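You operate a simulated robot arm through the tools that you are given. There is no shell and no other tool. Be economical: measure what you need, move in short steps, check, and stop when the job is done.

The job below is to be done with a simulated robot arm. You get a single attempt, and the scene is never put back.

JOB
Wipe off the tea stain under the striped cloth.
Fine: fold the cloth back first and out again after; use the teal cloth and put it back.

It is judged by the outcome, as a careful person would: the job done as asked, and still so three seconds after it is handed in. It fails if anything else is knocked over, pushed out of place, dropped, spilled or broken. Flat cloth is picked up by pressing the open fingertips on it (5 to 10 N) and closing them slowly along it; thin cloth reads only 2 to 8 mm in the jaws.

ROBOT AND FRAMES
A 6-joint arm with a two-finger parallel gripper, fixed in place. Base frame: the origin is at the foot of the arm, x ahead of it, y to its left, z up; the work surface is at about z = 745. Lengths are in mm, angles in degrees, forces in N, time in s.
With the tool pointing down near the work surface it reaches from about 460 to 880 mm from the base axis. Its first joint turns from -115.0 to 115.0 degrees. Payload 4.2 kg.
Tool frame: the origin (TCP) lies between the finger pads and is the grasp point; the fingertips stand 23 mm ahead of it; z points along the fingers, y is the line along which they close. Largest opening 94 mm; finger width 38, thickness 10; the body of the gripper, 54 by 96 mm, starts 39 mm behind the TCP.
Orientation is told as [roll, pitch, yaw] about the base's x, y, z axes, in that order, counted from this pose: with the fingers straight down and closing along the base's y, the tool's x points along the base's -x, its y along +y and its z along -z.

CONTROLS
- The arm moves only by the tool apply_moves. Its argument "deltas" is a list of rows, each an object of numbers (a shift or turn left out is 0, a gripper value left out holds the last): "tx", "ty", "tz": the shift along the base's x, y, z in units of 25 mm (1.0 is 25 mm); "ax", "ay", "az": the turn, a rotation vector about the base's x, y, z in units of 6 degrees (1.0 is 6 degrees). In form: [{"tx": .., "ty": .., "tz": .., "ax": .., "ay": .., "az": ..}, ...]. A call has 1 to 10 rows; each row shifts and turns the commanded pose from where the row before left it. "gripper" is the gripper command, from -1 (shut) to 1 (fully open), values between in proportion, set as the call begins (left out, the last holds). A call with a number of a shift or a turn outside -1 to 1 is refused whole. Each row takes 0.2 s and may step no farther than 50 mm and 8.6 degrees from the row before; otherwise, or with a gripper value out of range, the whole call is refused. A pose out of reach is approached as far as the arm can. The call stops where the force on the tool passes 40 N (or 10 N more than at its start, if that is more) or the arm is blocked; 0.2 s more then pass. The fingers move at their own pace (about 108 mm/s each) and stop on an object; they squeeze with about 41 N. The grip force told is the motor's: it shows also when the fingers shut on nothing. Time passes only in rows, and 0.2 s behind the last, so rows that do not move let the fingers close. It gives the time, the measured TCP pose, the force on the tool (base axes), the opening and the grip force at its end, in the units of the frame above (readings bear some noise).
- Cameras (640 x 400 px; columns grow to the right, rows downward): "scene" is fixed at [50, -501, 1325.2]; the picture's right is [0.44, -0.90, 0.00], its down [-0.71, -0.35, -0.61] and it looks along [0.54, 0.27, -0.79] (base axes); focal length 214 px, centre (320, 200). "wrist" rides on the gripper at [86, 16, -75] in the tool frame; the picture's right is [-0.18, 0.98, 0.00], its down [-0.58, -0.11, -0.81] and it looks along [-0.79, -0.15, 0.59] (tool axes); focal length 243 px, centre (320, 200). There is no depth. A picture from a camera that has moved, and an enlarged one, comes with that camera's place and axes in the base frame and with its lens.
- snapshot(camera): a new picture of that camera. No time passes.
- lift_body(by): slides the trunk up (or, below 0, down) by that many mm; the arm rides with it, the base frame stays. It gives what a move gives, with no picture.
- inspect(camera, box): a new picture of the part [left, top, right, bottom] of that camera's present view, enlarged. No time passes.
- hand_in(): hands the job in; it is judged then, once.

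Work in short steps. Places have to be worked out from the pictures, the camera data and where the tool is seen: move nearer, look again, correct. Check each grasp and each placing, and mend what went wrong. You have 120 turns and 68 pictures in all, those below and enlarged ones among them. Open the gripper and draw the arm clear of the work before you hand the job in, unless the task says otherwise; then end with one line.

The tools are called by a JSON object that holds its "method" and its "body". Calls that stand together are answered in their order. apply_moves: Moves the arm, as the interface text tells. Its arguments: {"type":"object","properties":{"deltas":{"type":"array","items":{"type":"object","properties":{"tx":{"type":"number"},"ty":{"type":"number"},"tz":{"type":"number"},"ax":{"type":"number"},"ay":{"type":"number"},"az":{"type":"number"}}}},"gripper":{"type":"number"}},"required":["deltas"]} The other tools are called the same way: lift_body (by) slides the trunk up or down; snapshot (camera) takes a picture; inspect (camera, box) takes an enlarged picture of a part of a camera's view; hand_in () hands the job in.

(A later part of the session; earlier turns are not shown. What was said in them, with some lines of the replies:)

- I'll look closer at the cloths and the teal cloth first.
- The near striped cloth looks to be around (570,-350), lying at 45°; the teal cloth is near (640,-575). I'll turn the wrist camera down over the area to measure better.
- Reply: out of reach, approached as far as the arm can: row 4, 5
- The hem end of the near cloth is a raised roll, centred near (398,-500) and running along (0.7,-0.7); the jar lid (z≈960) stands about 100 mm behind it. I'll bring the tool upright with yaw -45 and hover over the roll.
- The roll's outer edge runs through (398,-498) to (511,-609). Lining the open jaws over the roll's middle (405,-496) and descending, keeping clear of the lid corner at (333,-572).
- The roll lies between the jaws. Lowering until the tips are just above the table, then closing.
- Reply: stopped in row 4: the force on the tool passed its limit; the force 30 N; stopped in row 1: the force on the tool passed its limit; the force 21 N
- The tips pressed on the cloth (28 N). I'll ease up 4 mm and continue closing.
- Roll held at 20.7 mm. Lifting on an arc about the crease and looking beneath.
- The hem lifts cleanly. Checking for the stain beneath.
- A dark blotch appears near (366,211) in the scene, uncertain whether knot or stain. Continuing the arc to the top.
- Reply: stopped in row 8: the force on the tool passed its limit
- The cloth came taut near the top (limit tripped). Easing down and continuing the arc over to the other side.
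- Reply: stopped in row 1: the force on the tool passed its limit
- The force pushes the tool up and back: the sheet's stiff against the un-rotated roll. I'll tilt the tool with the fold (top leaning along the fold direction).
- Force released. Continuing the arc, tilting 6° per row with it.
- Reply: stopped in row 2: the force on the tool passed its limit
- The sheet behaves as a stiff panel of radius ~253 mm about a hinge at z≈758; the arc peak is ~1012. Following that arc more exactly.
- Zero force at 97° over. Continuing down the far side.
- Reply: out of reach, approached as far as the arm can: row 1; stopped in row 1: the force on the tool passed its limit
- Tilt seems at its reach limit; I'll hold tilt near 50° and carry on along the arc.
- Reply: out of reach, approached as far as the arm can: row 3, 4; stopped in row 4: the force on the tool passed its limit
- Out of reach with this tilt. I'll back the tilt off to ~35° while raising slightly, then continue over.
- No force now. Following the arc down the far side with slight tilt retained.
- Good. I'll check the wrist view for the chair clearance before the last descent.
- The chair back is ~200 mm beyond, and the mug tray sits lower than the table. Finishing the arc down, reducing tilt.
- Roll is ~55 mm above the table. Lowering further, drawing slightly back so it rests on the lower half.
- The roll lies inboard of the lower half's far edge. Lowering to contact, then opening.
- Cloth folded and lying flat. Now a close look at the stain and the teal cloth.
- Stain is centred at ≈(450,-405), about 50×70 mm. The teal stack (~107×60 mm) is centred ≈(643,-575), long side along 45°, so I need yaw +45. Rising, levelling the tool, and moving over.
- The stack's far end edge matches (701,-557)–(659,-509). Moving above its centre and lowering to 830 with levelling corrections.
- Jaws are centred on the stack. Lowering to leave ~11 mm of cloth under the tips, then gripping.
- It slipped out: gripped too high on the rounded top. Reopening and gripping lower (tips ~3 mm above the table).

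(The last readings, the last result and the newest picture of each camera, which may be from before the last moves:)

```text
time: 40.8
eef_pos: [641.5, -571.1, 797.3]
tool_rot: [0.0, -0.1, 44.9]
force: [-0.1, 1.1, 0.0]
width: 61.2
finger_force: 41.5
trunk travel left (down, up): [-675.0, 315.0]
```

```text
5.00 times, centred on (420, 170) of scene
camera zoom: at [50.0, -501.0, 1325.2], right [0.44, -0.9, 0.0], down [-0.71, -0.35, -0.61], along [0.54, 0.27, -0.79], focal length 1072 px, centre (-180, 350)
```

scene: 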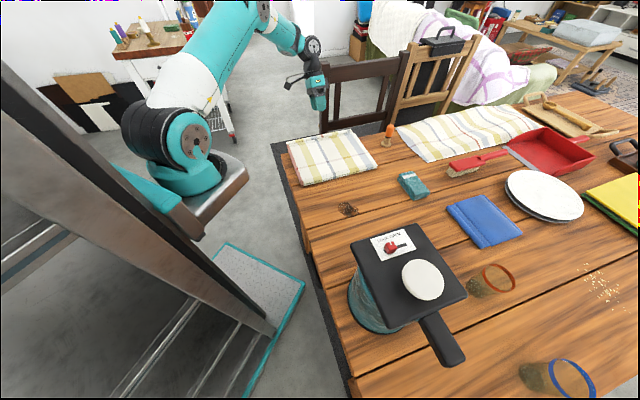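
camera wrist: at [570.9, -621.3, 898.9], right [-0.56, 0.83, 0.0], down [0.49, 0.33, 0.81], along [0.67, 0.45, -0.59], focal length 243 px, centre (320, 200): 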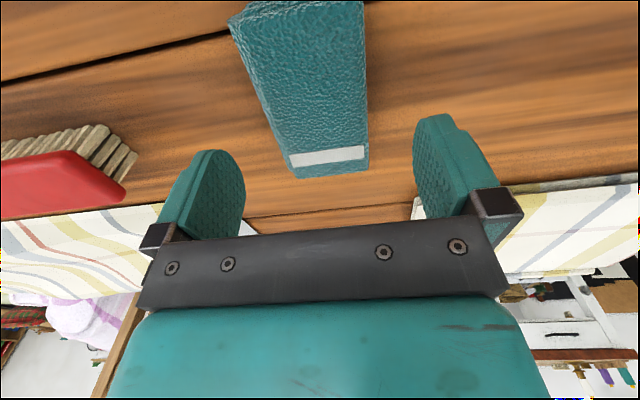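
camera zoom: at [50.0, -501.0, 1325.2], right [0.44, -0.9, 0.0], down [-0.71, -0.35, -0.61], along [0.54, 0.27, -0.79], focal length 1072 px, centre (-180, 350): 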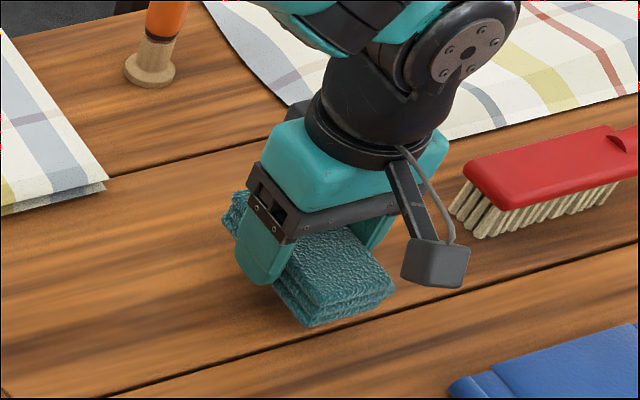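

Held at 61 mm. Lifting and carrying over to the stain at (450,-405).

{"method": "apply_moves", "body": {"deltas": [{"tz": 1}, {"tz": 1, "tx": -0.5, "ty": 0.5}, {"tx": -0.9, "ty": 0.8}, {"tx": -0.9, "ty": 0.8}, {"tx": -0.9, "ty": 0.8}, {"tx": -0.9, "ty": 0.8}, {"tx": -0.9, "ty": 0.8}, {"tx": -0.9, "ty": 0.8}, {"tx": -0.9, "ty": 0.8}, {"tx": -0.88, "ty": 0.54}]}}

{"method": "apply_moves", "body": {"deltas": [{}, {"tz": -0.8}, {"tz": -0.8}, {"tz": -0.6}, {}]}}

{"method": "inspect", "body": {"camera": "scene", "box": [290, 140, 430, 240]}}

```text
time: 43.0
eef_pos: [450.8, -407.0, 848.0]
tool_rot: [-0.1, 0.1, 44.9]
force: [-0.5, -0.3, -0.3]
width: 61.1
finger_force: 41.4
trunk travel left (down, up): [-675.0, 315.0]
```

```text
time: 44.2
eef_pos: [449.9, -407.1, 794.0]
tool_rot: [-0.1, 0.0, 44.9]
force: [0.3, 1.0, -0.4]
width: 61.1
finger_force: 40.9
trunk travel left (down, up): [-675.0, 315.0]
```

```text
4.00 times, centred on (360, 190) of scene
camera zoom: at [50.0, -501.0, 1325.2], right [0.44, -0.9, 0.0], down [-0.71, -0.35, -0.61], along [0.54, 0.27, -0.79], focal length 858 px, centre (160, 240)
```

zoom: 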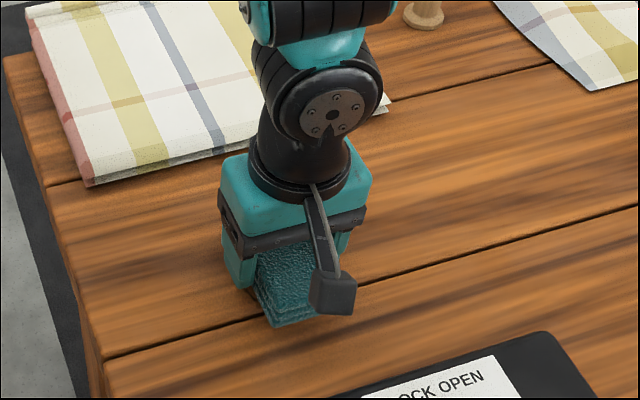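

Positioned above the stain. Lowering gently to contact.

{"method": "apply_moves", "body": {"deltas": [{"tz": -0.5}, {"tz": -0.3}, {"tz": -0.1}, {}]}}

```text
time: 45.2
eef_pos: [451.0, -407.4, 772.2]
tool_rot: [-0.1, 0.0, 44.9]
force: [0.8, 0.0, 8.8]
width: 61.1
finger_force: 41.1
trunk travel left (down, up): [-675.0, 315.0]
```

Contact at 8.8 N. Scrubbing back and forth across the stain.

{"method": "apply_moves", "body": {"deltas": [{"tx": 0.4, "ty": -0.4}, {"tx": 0.5, "ty": -0.5}, {"tx": -0.6, "ty": 0.6}, {"tx": -0.6, "ty": 0.6}, {"tx": -0.6, "ty": 0.6}, {"tx": 0.6, "ty": -0.6}, {"tx": 0.6, "ty": -0.6}, {"tx": 0.6, "ty": -0.6}, {"tx": -0.6, "ty": 0.6}, {"tx": -0.3, "ty": 0.3}]}}

{"method": "apply_moves", "body": {"deltas": [{"tx": 0.4, "ty": 0.4}, {"tx": 0.4, "ty": 0.4}, {"tx": -0.6, "ty": -0.6}, {"tx": -0.6, "ty": -0.6}, {"tx": -0.4, "ty": -0.4}, {"tx": 0.6, "ty": 0.6}, {"tx": 0.6, "ty": 0.6}, {"tx": 0.4, "ty": 0.4}, {"tx": -0.4, "ty": -0.4}, {"tx": -0.4, "ty": -0.4}]}}

{"method": "apply_moves", "body": {"deltas": [{"tz": 1}, {"tz": 1}, {"tz": 1}, {"tx": 0.9, "ty": -0.8}, {"tx": 0.9, "ty": -0.8}, {"tx": 0.9, "ty": -0.8}, {"tx": 0.9, "ty": -0.8}, {"tx": 0.5, "ty": -0.5}, {}]}}

{"method": "inspect", "body": {"camera": "scene", "box": [290, 140, 430, 240]}}

```text
time: 47.4
eef_pos: [450.6, -407.8, 770.3]
tool_rot: [-0.2, -0.1, 44.8]
force: [4.6, -2.8, 8.7]
width: 61.0
finger_force: 40.8
trunk travel left (down, up): [-675.0, 315.0]
```

```text
time: 48.9
eef_pos: [446.5, -410.6, 771.8]
tool_rot: [-0.3, 0.5, 44.8]
force: [-5.0, 0.9, 21.2]
width: 61.4
finger_force: 41.5
trunk travel left (down, up): [-675.0, 315.0]
stopped in row 7: the force on the tool passed its limit (the readings are from after the stop); the commanded pose is now the measured one
```

```text
time: 50.9
eef_pos: [547.6, -502.3, 846.0]
tool_rot: [-0.2, 0.5, 44.6]
force: [0.8, 1.0, -1.1]
width: 61.0
finger_force: 41.1
trunk travel left (down, up): [-675.0, 315.0]
```

```text
4.00 times, centred on (360, 190) of scene
camera zoom: at [50.0, -501.0, 1325.2], right [0.44, -0.9, 0.0], down [-0.71, -0.35, -0.61], along [0.54, 0.27, -0.79], focal length 858 px, centre (160, 240)
```

zoom: 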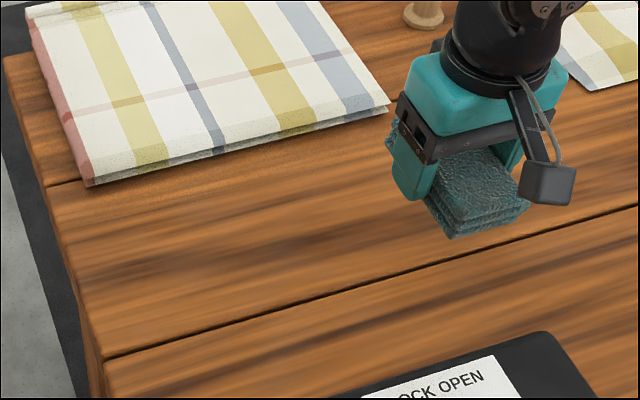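

The stain looks gone; checking closely.

{"method": "inspect", "body": {"camera": "scene", "box": [310, 185, 390, 235]}}

```text
8.00 times, centred on (350, 210) of scene
camera zoom: at [50.0, -501.0, 1325.2], right [0.44, -0.9, 0.0], down [-0.71, -0.35, -0.61], along [0.54, 0.27, -0.79], focal length 1716 px, centre (80, 120)
```

zoom: 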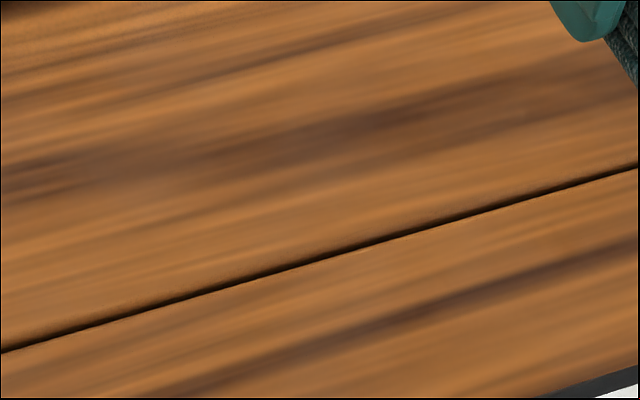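

Clean. Returning the teal cloth to its place (≈(642,-571)).

{"method": "apply_moves", "body": {"deltas": [{"tx": 0.95, "ty": -0.69, "az": 0.06}, {"tx": 0.95, "ty": -0.69}, {"tx": 0.95, "ty": -0.69}, {"tx": 0.93, "ty": -0.68}, {}, {"tz": -0.9}, {"tz": -0.9}, {"tz": -0.7}, {}]}}

```text
time: 52.9
eef_pos: [643.0, -572.6, 781.1]
tool_rot: [-0.2, 0.4, 45.0]
force: [0.7, 0.5, -0.3]
width: 61.3
finger_force: 41.0
trunk travel left (down, up): [-675.0, 315.0]
```

{"method": "apply_moves", "body": {"deltas": [{"tz": -0.2, "tx": -0.03, "ty": 0.05}, {"tz": -0.16}, {}]}}

{"method": "apply_moves", "body": {"deltas": [{}, {}, {}], "gripper": 1}}

{"method": "apply_moves", "body": {"deltas": [{"tz": 0.6}, {"tz": 1}, {"tz": 1}, {"tz": 1}, {"tz": 1}, {"tz": 1}, {"tx": -0.5, "ty": 0.8}, {"tx": -0.5, "ty": 0.8}, {"tx": -0.5, "ty": 0.8}, {}]}}

{"method": "snapshot", "body": {"camera": "scene"}}

```text
time: 53.7
eef_pos: [643.2, -570.0, 772.7]
tool_rot: [-0.1, 0.5, 45.1]
force: [0.5, 0.4, 0.0]
width: 61.1
finger_force: 41.1
trunk travel left (down, up): [-675.0, 315.0]
```

```text
time: 54.5
eef_pos: [642.3, -569.4, 773.4]
tool_rot: [-0.2, 0.6, 45.1]
force: [0.0, 0.6, -0.1]
width: 94.1
finger_force: 0.1
trunk travel left (down, up): [-675.0, 315.0]
```

```text
time: 56.7
eef_pos: [603.9, -510.9, 914.7]
tool_rot: [-0.1, 0.5, 45.1]
force: [-0.2, 0.4, -0.3]
width: 94.0
finger_force: 0.1
trunk travel left (down, up): [-675.0, 315.0]
```

```text
24 pictures are left
```

scene: 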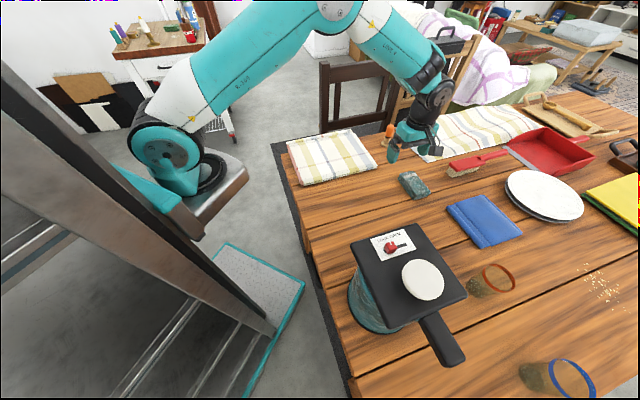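

Teal cloth is back. Now returning to the hem roll with yaw -45 and the same tilt as at release.

{"method": "apply_moves", "body": {"deltas": [{"tz": 1, "az": -1}, {"tz": 1, "az": -1}, {"az": -1, "ty": 0.8, "tx": 0.2}, {"az": -1, "ty": 1, "tx": 0.35}, {"az": -1, "ty": 1, "tx": 0.35}, {"az": -1, "ty": 1, "tx": 0.4}, {"az": -1, "ty": 1, "tx": 0.4}, {"az": -1, "ty": 1, "tx": 0.4}, {"az": -1, "ty": 1, "tx": 0.4}, {"az": -1, "ty": 1, "tx": 0.4}], "gripper": 0.3}}

{"method": "apply_moves", "body": {"deltas": [{"az": -1, "ty": 1, "tx": 0.4}, {"az": -1, "ty": 1, "tx": 0.4}, {"az": -1, "ty": 1, "tx": 0.4}, {"az": -1, "ty": 1, "tx": 0.4}, {"az": -1, "ty": 1, "tx": 0.4}, {"ty": 1, "tx": 0.4}, {"ty": 0.9, "tx": 0.4, "ax": -0.7, "ay": 0.7}, {"ax": -0.7, "ay": 0.7}, {"ax": -0.7, "ay": 0.7}, {"ax": -0.7, "ay": 0.7}]}}

{"method": "snapshot", "body": {"camera": "wrist"}}

```text
time: 58.9
eef_pos: [678.2, -315.6, 963.0]
tool_rot: [-0.1, 0.5, -15.1]
force: [0.9, 0.2, -0.3]
width: 61.4
finger_force: 0.0
trunk travel left (down, up): [-675.0, 315.0]
```

```text
time: 61.1
eef_pos: [746.8, -142.7, 963.4]
tool_rot: [-23.8, 0.4, -45.2]
force: [-0.1, 0.5, 0.6]
width: 61.0
finger_force: 0.0
trunk travel left (down, up): [-675.0, 315.0]
```

```text
23 pictures are left
camera wrist: at [718.6, -49.3, 1026.3], right [0.76, 0.51, -0.4], down [0.58, -0.26, 0.78], along [0.29, -0.82, -0.49], focal length 243 px, centre (320, 200)
```

wrist: 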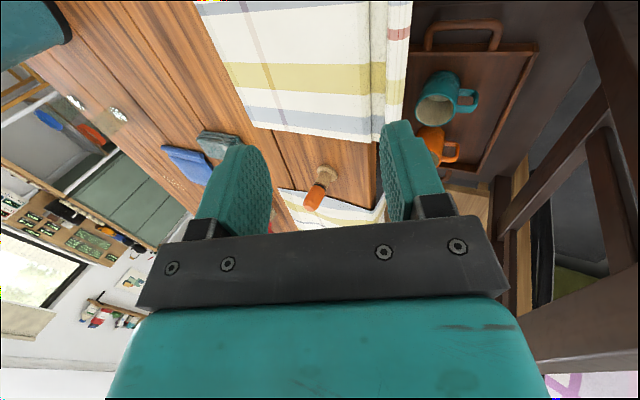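

{"method": "inspect", "body": {"camera": "wrist", "box": [280, 0, 460, 150]}}

{"method": "inspect", "body": {"camera": "scene", "box": [275, 100, 395, 195]}}

```text
2.67 times, centred on (370, 75) of wrist
camera zoom: at [718.6, -49.3, 1026.3], right [0.76, 0.51, -0.4], down [0.58, -0.26, 0.78], along [0.29, -0.82, -0.49], focal length 647 px, centre (187, 533)
```

zoom: 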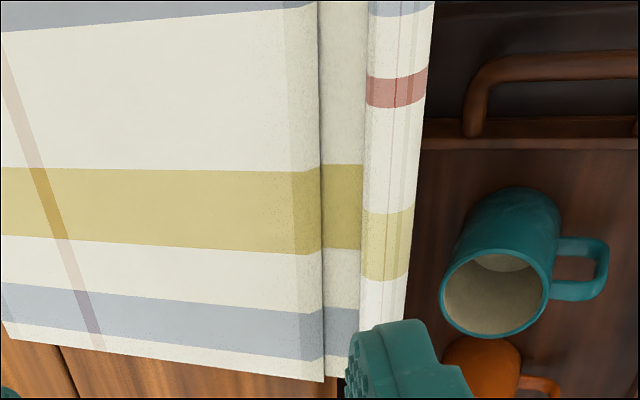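

```text
4.21 times, centred on (335, 148) of scene
camera zoom: at [50.0, -501.0, 1325.2], right [0.44, -0.9, 0.0], down [-0.71, -0.35, -0.61], along [0.54, 0.27, -0.79], focal length 903 px, centre (257, 421)
```

zoom: 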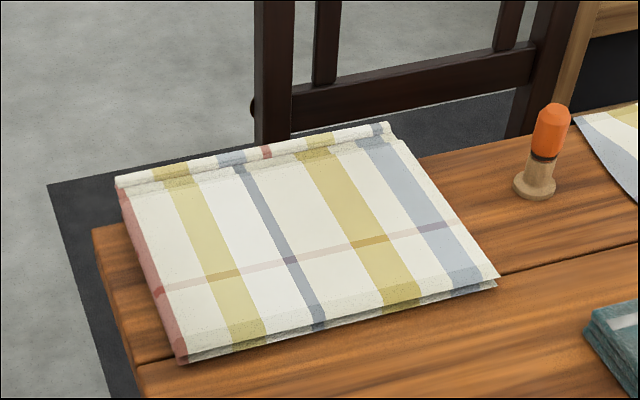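

The roll relaxed to the far edge, centre ≈(751,-159). Lining up at TCP (756,-154) and descending part-way.

{"method": "apply_moves", "body": {"deltas": [{"tx": 0.37, "ty": -0.45}, {"tz": -1}, {"tz": -1}, {"tz": -1}, {"tz": -1}, {"tz": -1}, {"tz": -0.6}, {}]}}

{"method": "snapshot", "body": {"camera": "wrist"}}

{"method": "inspect", "body": {"camera": "scene", "box": [275, 80, 395, 175]}}

```text
time: 62.9
eef_pos: [757.0, -154.2, 824.0]
tool_rot: [-23.9, 0.6, -45.1]
force: [-0.8, 0.2, 0.6]
width: 61.0
finger_force: 0.0
trunk travel left (down, up): [-675.0, 315.0]
```

```text
20 pictures are left
camera wrist: at [728.2, -60.2, 885.9], right [0.76, 0.51, -0.4], down [0.58, -0.26, 0.78], along [0.29, -0.82, -0.49], focal length 243 px, centre (320, 200)
```

wrist: 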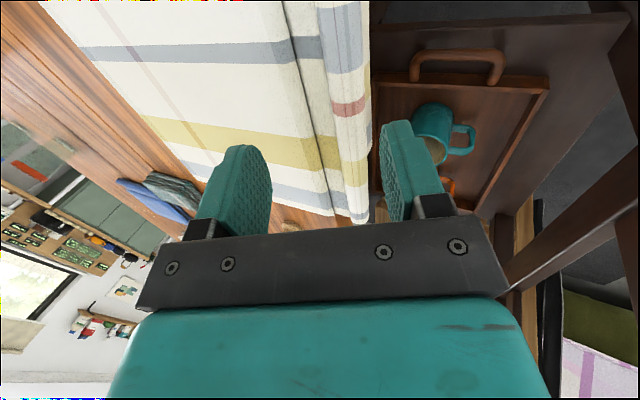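

```text
4.21 times, centred on (335, 128) of scene
camera zoom: at [50.0, -501.0, 1325.2], right [0.44, -0.9, 0.0], down [-0.71, -0.35, -0.61], along [0.54, 0.27, -0.79], focal length 903 px, centre (257, 505)
```

zoom: 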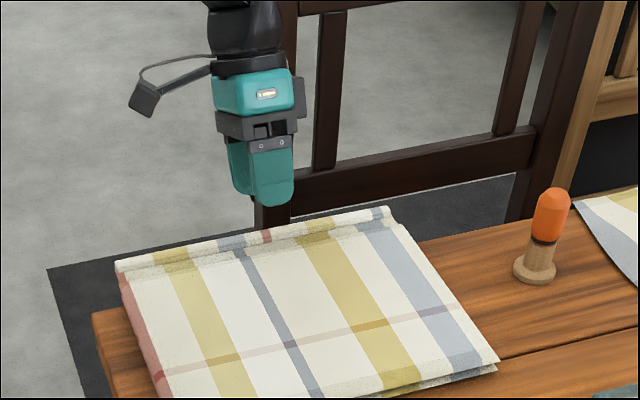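

The roll will fall centrally between the jaws. Descending to 780 and closing.

{"method": "apply_moves", "body": {"deltas": [{"tz": -0.7}, {"tz": -0.6}, {"tz": -0.3}, {"tz": -0.15}, {}]}}

{"method": "apply_moves", "body": {"deltas": [{}, {}, {}, {}], "gripper": -1}}

{"method": "snapshot", "body": {"camera": "wrist"}}

```text
time: 64.1
eef_pos: [756.7, -153.9, 779.7]
tool_rot: [-23.8, 0.4, -45.2]
force: [-0.1, 0.0, 0.0]
width: 60.7
finger_force: 0.0
trunk travel left (down, up): [-675.0, 315.0]
```

```text
time: 65.1
eef_pos: [757.0, -155.1, 781.0]
tool_rot: [-24.0, 0.4, -45.2]
force: [2.9, 2.2, 0.1]
width: 20.1
finger_force: 41.7
trunk travel left (down, up): [-675.0, 315.0]
```

```text
18 pictures are left
camera wrist: at [727.9, -60.9, 842.3], right [0.76, 0.51, -0.4], down [0.58, -0.26, 0.78], along [0.29, -0.82, -0.49], focal length 243 px, centre (320, 200)
```

wrist: 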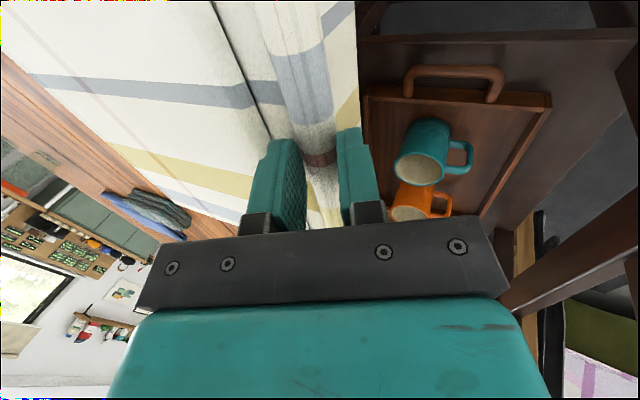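

Gripped (20.1 mm). Retracing the arc upward.

{"method": "apply_moves", "body": {"deltas": [{"tz": 0.8, "tx": 0.0, "ty": 0.2}, {"tz": 0.8, "tx": 0, "ty": 0.2}, {"tz": 0.9, "tx": -0.1, "ty": -0.1}, {"tz": 0.9, "tx": -0.15, "ty": -0.15}, {"tz": 0.9, "tx": -0.25, "ty": -0.25}, {"tz": 0.85, "tx": -0.35, "ty": -0.3}, {"tz": 0.8, "tx": -0.4, "ty": -0.4}, {}]}}

{"method": "snapshot", "body": {"camera": "scene"}}

```text
time: 66.9
eef_pos: [725.3, -173.7, 928.8]
tool_rot: [-23.9, 0.6, -45.1]
force: [1.0, 0.0, 1.3]
width: 19.8
finger_force: 41.4
trunk travel left (down, up): [-675.0, 315.0]
```

```text
17 pictures are left
```

scene: 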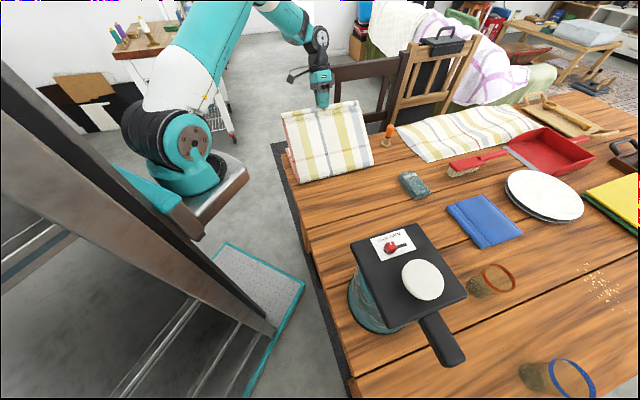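

{"method": "apply_moves", "body": {"deltas": [{"tz": 0.65, "tx": -0.45, "ty": -0.45}, {"tz": 0.6, "tx": -0.45, "ty": -0.45}, {"tz": 0.55, "tx": -0.45, "ty": -0.45}, {"tz": 0.5, "tx": -0.45, "ty": -0.45}, {"tz": 0.45, "tx": -0.4, "ty": -0.4}, {"tz": 0.4, "tx": -0.4, "ty": -0.4}, {"tz": 0.2, "tx": -0.4, "ty": -0.4}, {"tz": 0.15, "tx": -0.4, "ty": -0.4}, {"tz": 0.1, "tx": -0.4, "ty": -0.4}, {}]}}

{"method": "apply_moves", "body": {"deltas": [{"tz": 0, "tx": -0.4, "ty": -0.4}, {"tz": 0, "tx": -0.4, "ty": -0.4}, {}]}}

```text
time: 69.1
eef_pos: [629.5, -270.0, 1018.2]
tool_rot: [-23.9, 0.5, -45.1]
force: [-0.6, 0.5, -1.2]
width: 19.5
finger_force: 41.0
trunk travel left (down, up): [-675.0, 315.0]
```

```text
time: 69.9
eef_pos: [610.4, -289.9, 1019.9]
tool_rot: [-23.8, 0.3, -45.1]
force: [4.4, -1.5, 16.8]
width: 19.6
finger_force: 40.5
trunk travel left (down, up): [-675.0, 315.0]
```

Some upward push (17 N): the panel wants a slightly larger arc. Raising a bit while continuing in small steps.

{"method": "apply_moves", "body": {"deltas": [{"tz": 0.2}, {"tz": 0.1, "tx": -0.2, "ty": -0.2}, {}]}}

```text
time: 70.7
eef_pos: [605.5, -293.7, 1026.1]
tool_rot: [-23.8, 0.5, -45.2]
force: [-0.5, 0.5, -2.2]
width: 19.6
finger_force: 40.8
trunk travel left (down, up): [-675.0, 315.0]
```

{"method": "apply_moves", "body": {"deltas": [{"tx": -0.3, "ty": -0.3}, {"tx": -0.3, "ty": -0.3, "tz": 0}, {"tx": -0.3, "ty": -0.3, "tz": -0.04}, {"tx": -0.3, "ty": -0.3, "tz": -0.08}, {}]}}

{"method": "inspect", "body": {"camera": "scene", "box": [260, 60, 440, 200]}}

```text
time: 71.9
eef_pos: [574.7, -322.5, 1022.4]
tool_rot: [-24.0, 0.5, -45.0]
force: [1.1, -0.3, -2.2]
width: 19.4
finger_force: 40.6
trunk travel left (down, up): [-675.0, 315.0]
```

```text
2.86 times, centred on (350, 130) of scene
camera zoom: at [50.0, -501.0, 1325.2], right [0.44, -0.9, 0.0], down [-0.71, -0.35, -0.61], along [0.54, 0.27, -0.79], focal length 613 px, centre (234, 400)
```

zoom: 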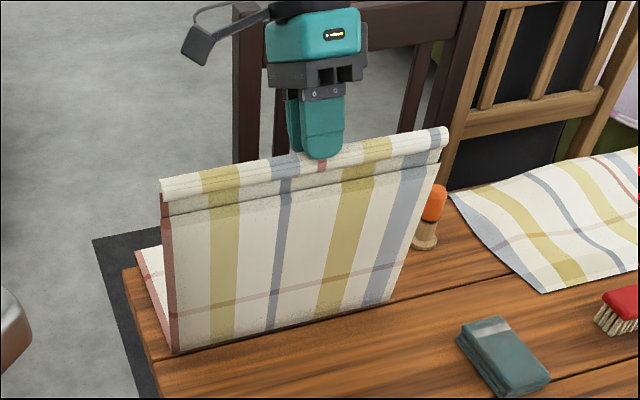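

Upright and force-free. Continuing toward the original side, taking the tilt out gradually.

{"method": "apply_moves", "body": {"deltas": [{"tx": -0.45, "ty": -0.45, "tz": -0.08, "ax": 0.3, "ay": -0.3}, {"tx": -0.45, "ty": -0.45, "tz": -0.1, "ax": 0.3, "ay": -0.3}, {"tx": -0.41, "ty": -0.41, "tz": -0.13, "ax": 0.3, "ay": -0.3}, {"tx": -0.41, "ty": -0.41, "tz": -0.15, "ax": 0.3, "ay": -0.3}, {"tx": -0.4, "ty": -0.4, "tz": -0.16, "ax": 0.3, "ay": -0.3}, {"tx": -0.4, "ty": -0.4, "tz": -0.23, "ax": 0.3, "ay": -0.3}, {"tx": -0.4, "ty": -0.4, "tz": -0.27, "ax": 0.3, "ay": -0.3}, {"tx": -0.4, "ty": -0.4, "tz": -0.3, "ax": 0.3, "ay": -0.3}, {}]}}

```text
time: 73.9
eef_pos: [492.8, -405.3, 985.6]
tool_rot: [-3.5, 0.5, -45.0]
force: [-2.4, -0.6, 2.1]
width: 19.0
finger_force: 40.8
trunk travel left (down, up): [-675.0, 315.0]
```

{"method": "apply_moves", "body": {"deltas": [{"tx": -0.51, "ty": -0.51, "tz": -0.48, "ax": 0.2, "ay": -0.2}, {"tx": -0.51, "ty": -0.51, "tz": -0.52, "ax": 0.2, "ay": -0.2}, {"tx": -0.44, "ty": -0.44, "tz": -0.66}, {"tx": -0.44, "ty": -0.44, "tz": -0.7}, {"tx": -0.35, "ty": -0.35, "tz": -0.74}, {"tx": -0.35, "ty": -0.35, "tz": -0.74}, {"tx": -0.24, "ty": -0.24, "tz": -0.8}, {"tx": -0.24, "ty": -0.24, "tz": -0.8}, {}]}}

{"method": "snapshot", "body": {"camera": "scene"}}

```text
time: 75.9
eef_pos: [415.2, -483.7, 849.9]
tool_rot: [-0.2, 0.6, -44.9]
force: [1.6, 1.1, 0.2]
width: 18.7
finger_force: 40.8
trunk travel left (down, up): [-675.0, 315.0]
```

```text
15 pictures are left
```

scene: 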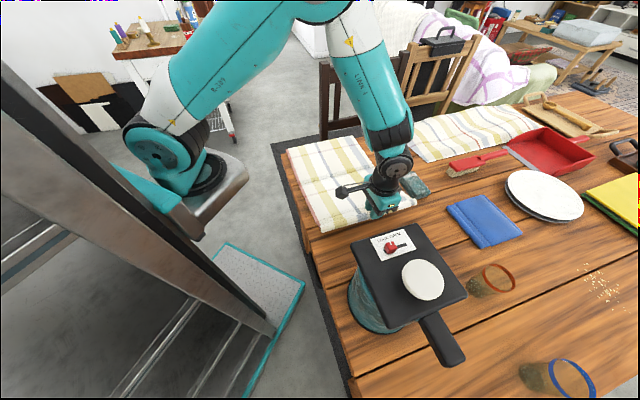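

Nearly out. Lowering the last 70 mm to the original hem place (407,-493).

{"method": "apply_moves", "body": {"deltas": [{"tx": -0.14, "ty": -0.16, "tz": -0.8}, {"tx": -0.12, "ty": -0.12, "tz": -0.8}, {"tx": -0.07, "ty": -0.07, "tz": -0.6}, {"tz": -0.5}, {}]}}

{"method": "snapshot", "body": {"camera": "wrist"}}

{"method": "inspect", "body": {"camera": "scene", "box": [270, 120, 430, 260]}}

```text
time: 77.1
eef_pos: [406.3, -492.9, 785.5]
tool_rot: [-0.3, 0.6, -44.9]
force: [0.3, 0.8, -0.2]
width: 18.3
finger_force: 40.9
trunk travel left (down, up): [-675.0, 315.0]
```

```text
14 pictures are left
camera wrist: at [357.2, -420.3, 859.7], right [0.82, 0.57, 0.0], down [0.34, -0.49, 0.8], along [0.45, -0.66, -0.6], focal length 243 px, centre (320, 200)
```

wrist: 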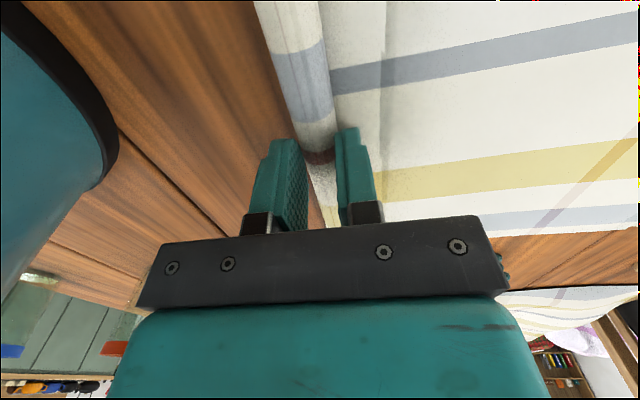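

```text
2.86 times, centred on (350, 190) of scene
camera zoom: at [50.0, -501.0, 1325.2], right [0.44, -0.9, 0.0], down [-0.71, -0.35, -0.61], along [0.54, 0.27, -0.79], focal length 613 px, centre (234, 229)
```

zoom: 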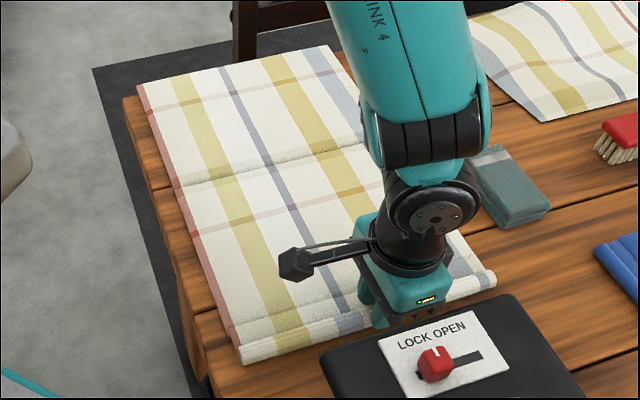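

Matches the original layout within a few mm. Lowering 4 mm, releasing partly, and rising straight up.

{"method": "apply_moves", "body": {"deltas": [{"tz": -0.16}, {}]}}

{"method": "apply_moves", "body": {"deltas": [{}, {}, {}], "gripper": 0}}

{"method": "apply_moves", "body": {"deltas": [{"tz": 0.5}, {"tz": 0.8}, {"tz": 1}, {"tz": 1}, {"tz": 1}, {"tz": 1}, {"tz": 1}, {"tz": 1}, {"tz": 1}, {}]}}

{"method": "apply_moves", "body": {"deltas": [{"tz": 1, "ty": 0.8}, {"tz": 1, "ty": 0.8}, {"tz": 1, "ty": 0.8, "tx": 0.2}, {"tz": 0.5, "ty": 0.8, "tx": 0.3}, {"ty": 0.8, "tx": 0.3}, {"ty": 0.8, "tx": 0.3}, {"ty": 0.8, "tx": 0.3}, {"ty": 0.8, "tx": 0.3}, {"ty": 0.8, "tx": 0.3}, {}], "gripper": 1}}

{"method": "snapshot", "body": {"camera": "scene"}}

{"method": "inspect", "body": {"camera": "scene", "box": [270, 120, 470, 260]}}

```text
time: 77.6
eef_pos: [406.7, -492.4, 784.1]
tool_rot: [-0.2, 0.4, -45.0]
force: [-3.5, 8.4, 28.2]
width: 17.9
finger_force: 41.3
trunk travel left (down, up): [-675.0, 315.0]
stopped in row 2: the force on the tool passed its limit (the readings are from after the stop); the commanded pose is now the measured one
```

```text
time: 78.4
eef_pos: [407.5, -493.2, 781.5]
tool_rot: [-0.3, 0.4, -44.9]
force: [-0.4, 0.6, 1.6]
width: 47.3
finger_force: 0.1
trunk travel left (down, up): [-675.0, 315.0]
```

```text
time: 80.6
eef_pos: [408.2, -494.2, 989.5]
tool_rot: [-0.2, 0.4, -45.0]
force: [0.7, 0.3, -0.3]
width: 47.0
finger_force: 0.0
trunk travel left (down, up): [-675.0, 315.0]
```

```text
time: 82.8
eef_pos: [456.4, -313.8, 1077.1]
tool_rot: [-0.2, 0.5, -44.9]
force: [-0.3, -0.8, 0.0]
width: 94.1
finger_force: 0.1
trunk travel left (down, up): [-675.0, 315.0]
```

```text
12 pictures are left
```

scene: 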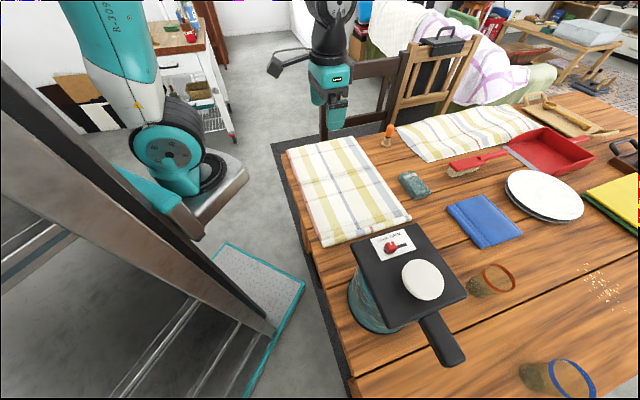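

```text
2.86 times, centred on (370, 190) of scene
camera zoom: at [50.0, -501.0, 1325.2], right [0.44, -0.9, 0.0], down [-0.71, -0.35, -0.61], along [0.54, 0.27, -0.79], focal length 613 px, centre (177, 229)
```

zoom: 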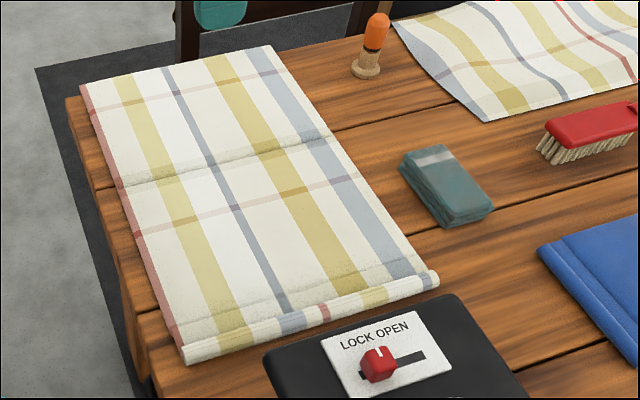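

The stain is gone, the striped cloth is spread flat within about 8 mm of where it lay, and the teal cloth is back in place. Nothing else has moved, and the arm is clear with the gripper open, so I'm handing in.

{"method": "hand_in", "body": {}}

```text
The job is handed in.
```

I folded back the striped cloth, wiped the tea stain off with the teal cloth and put that back in its place; the striped cloth is spread out again, about 8 mm from where it first lay.
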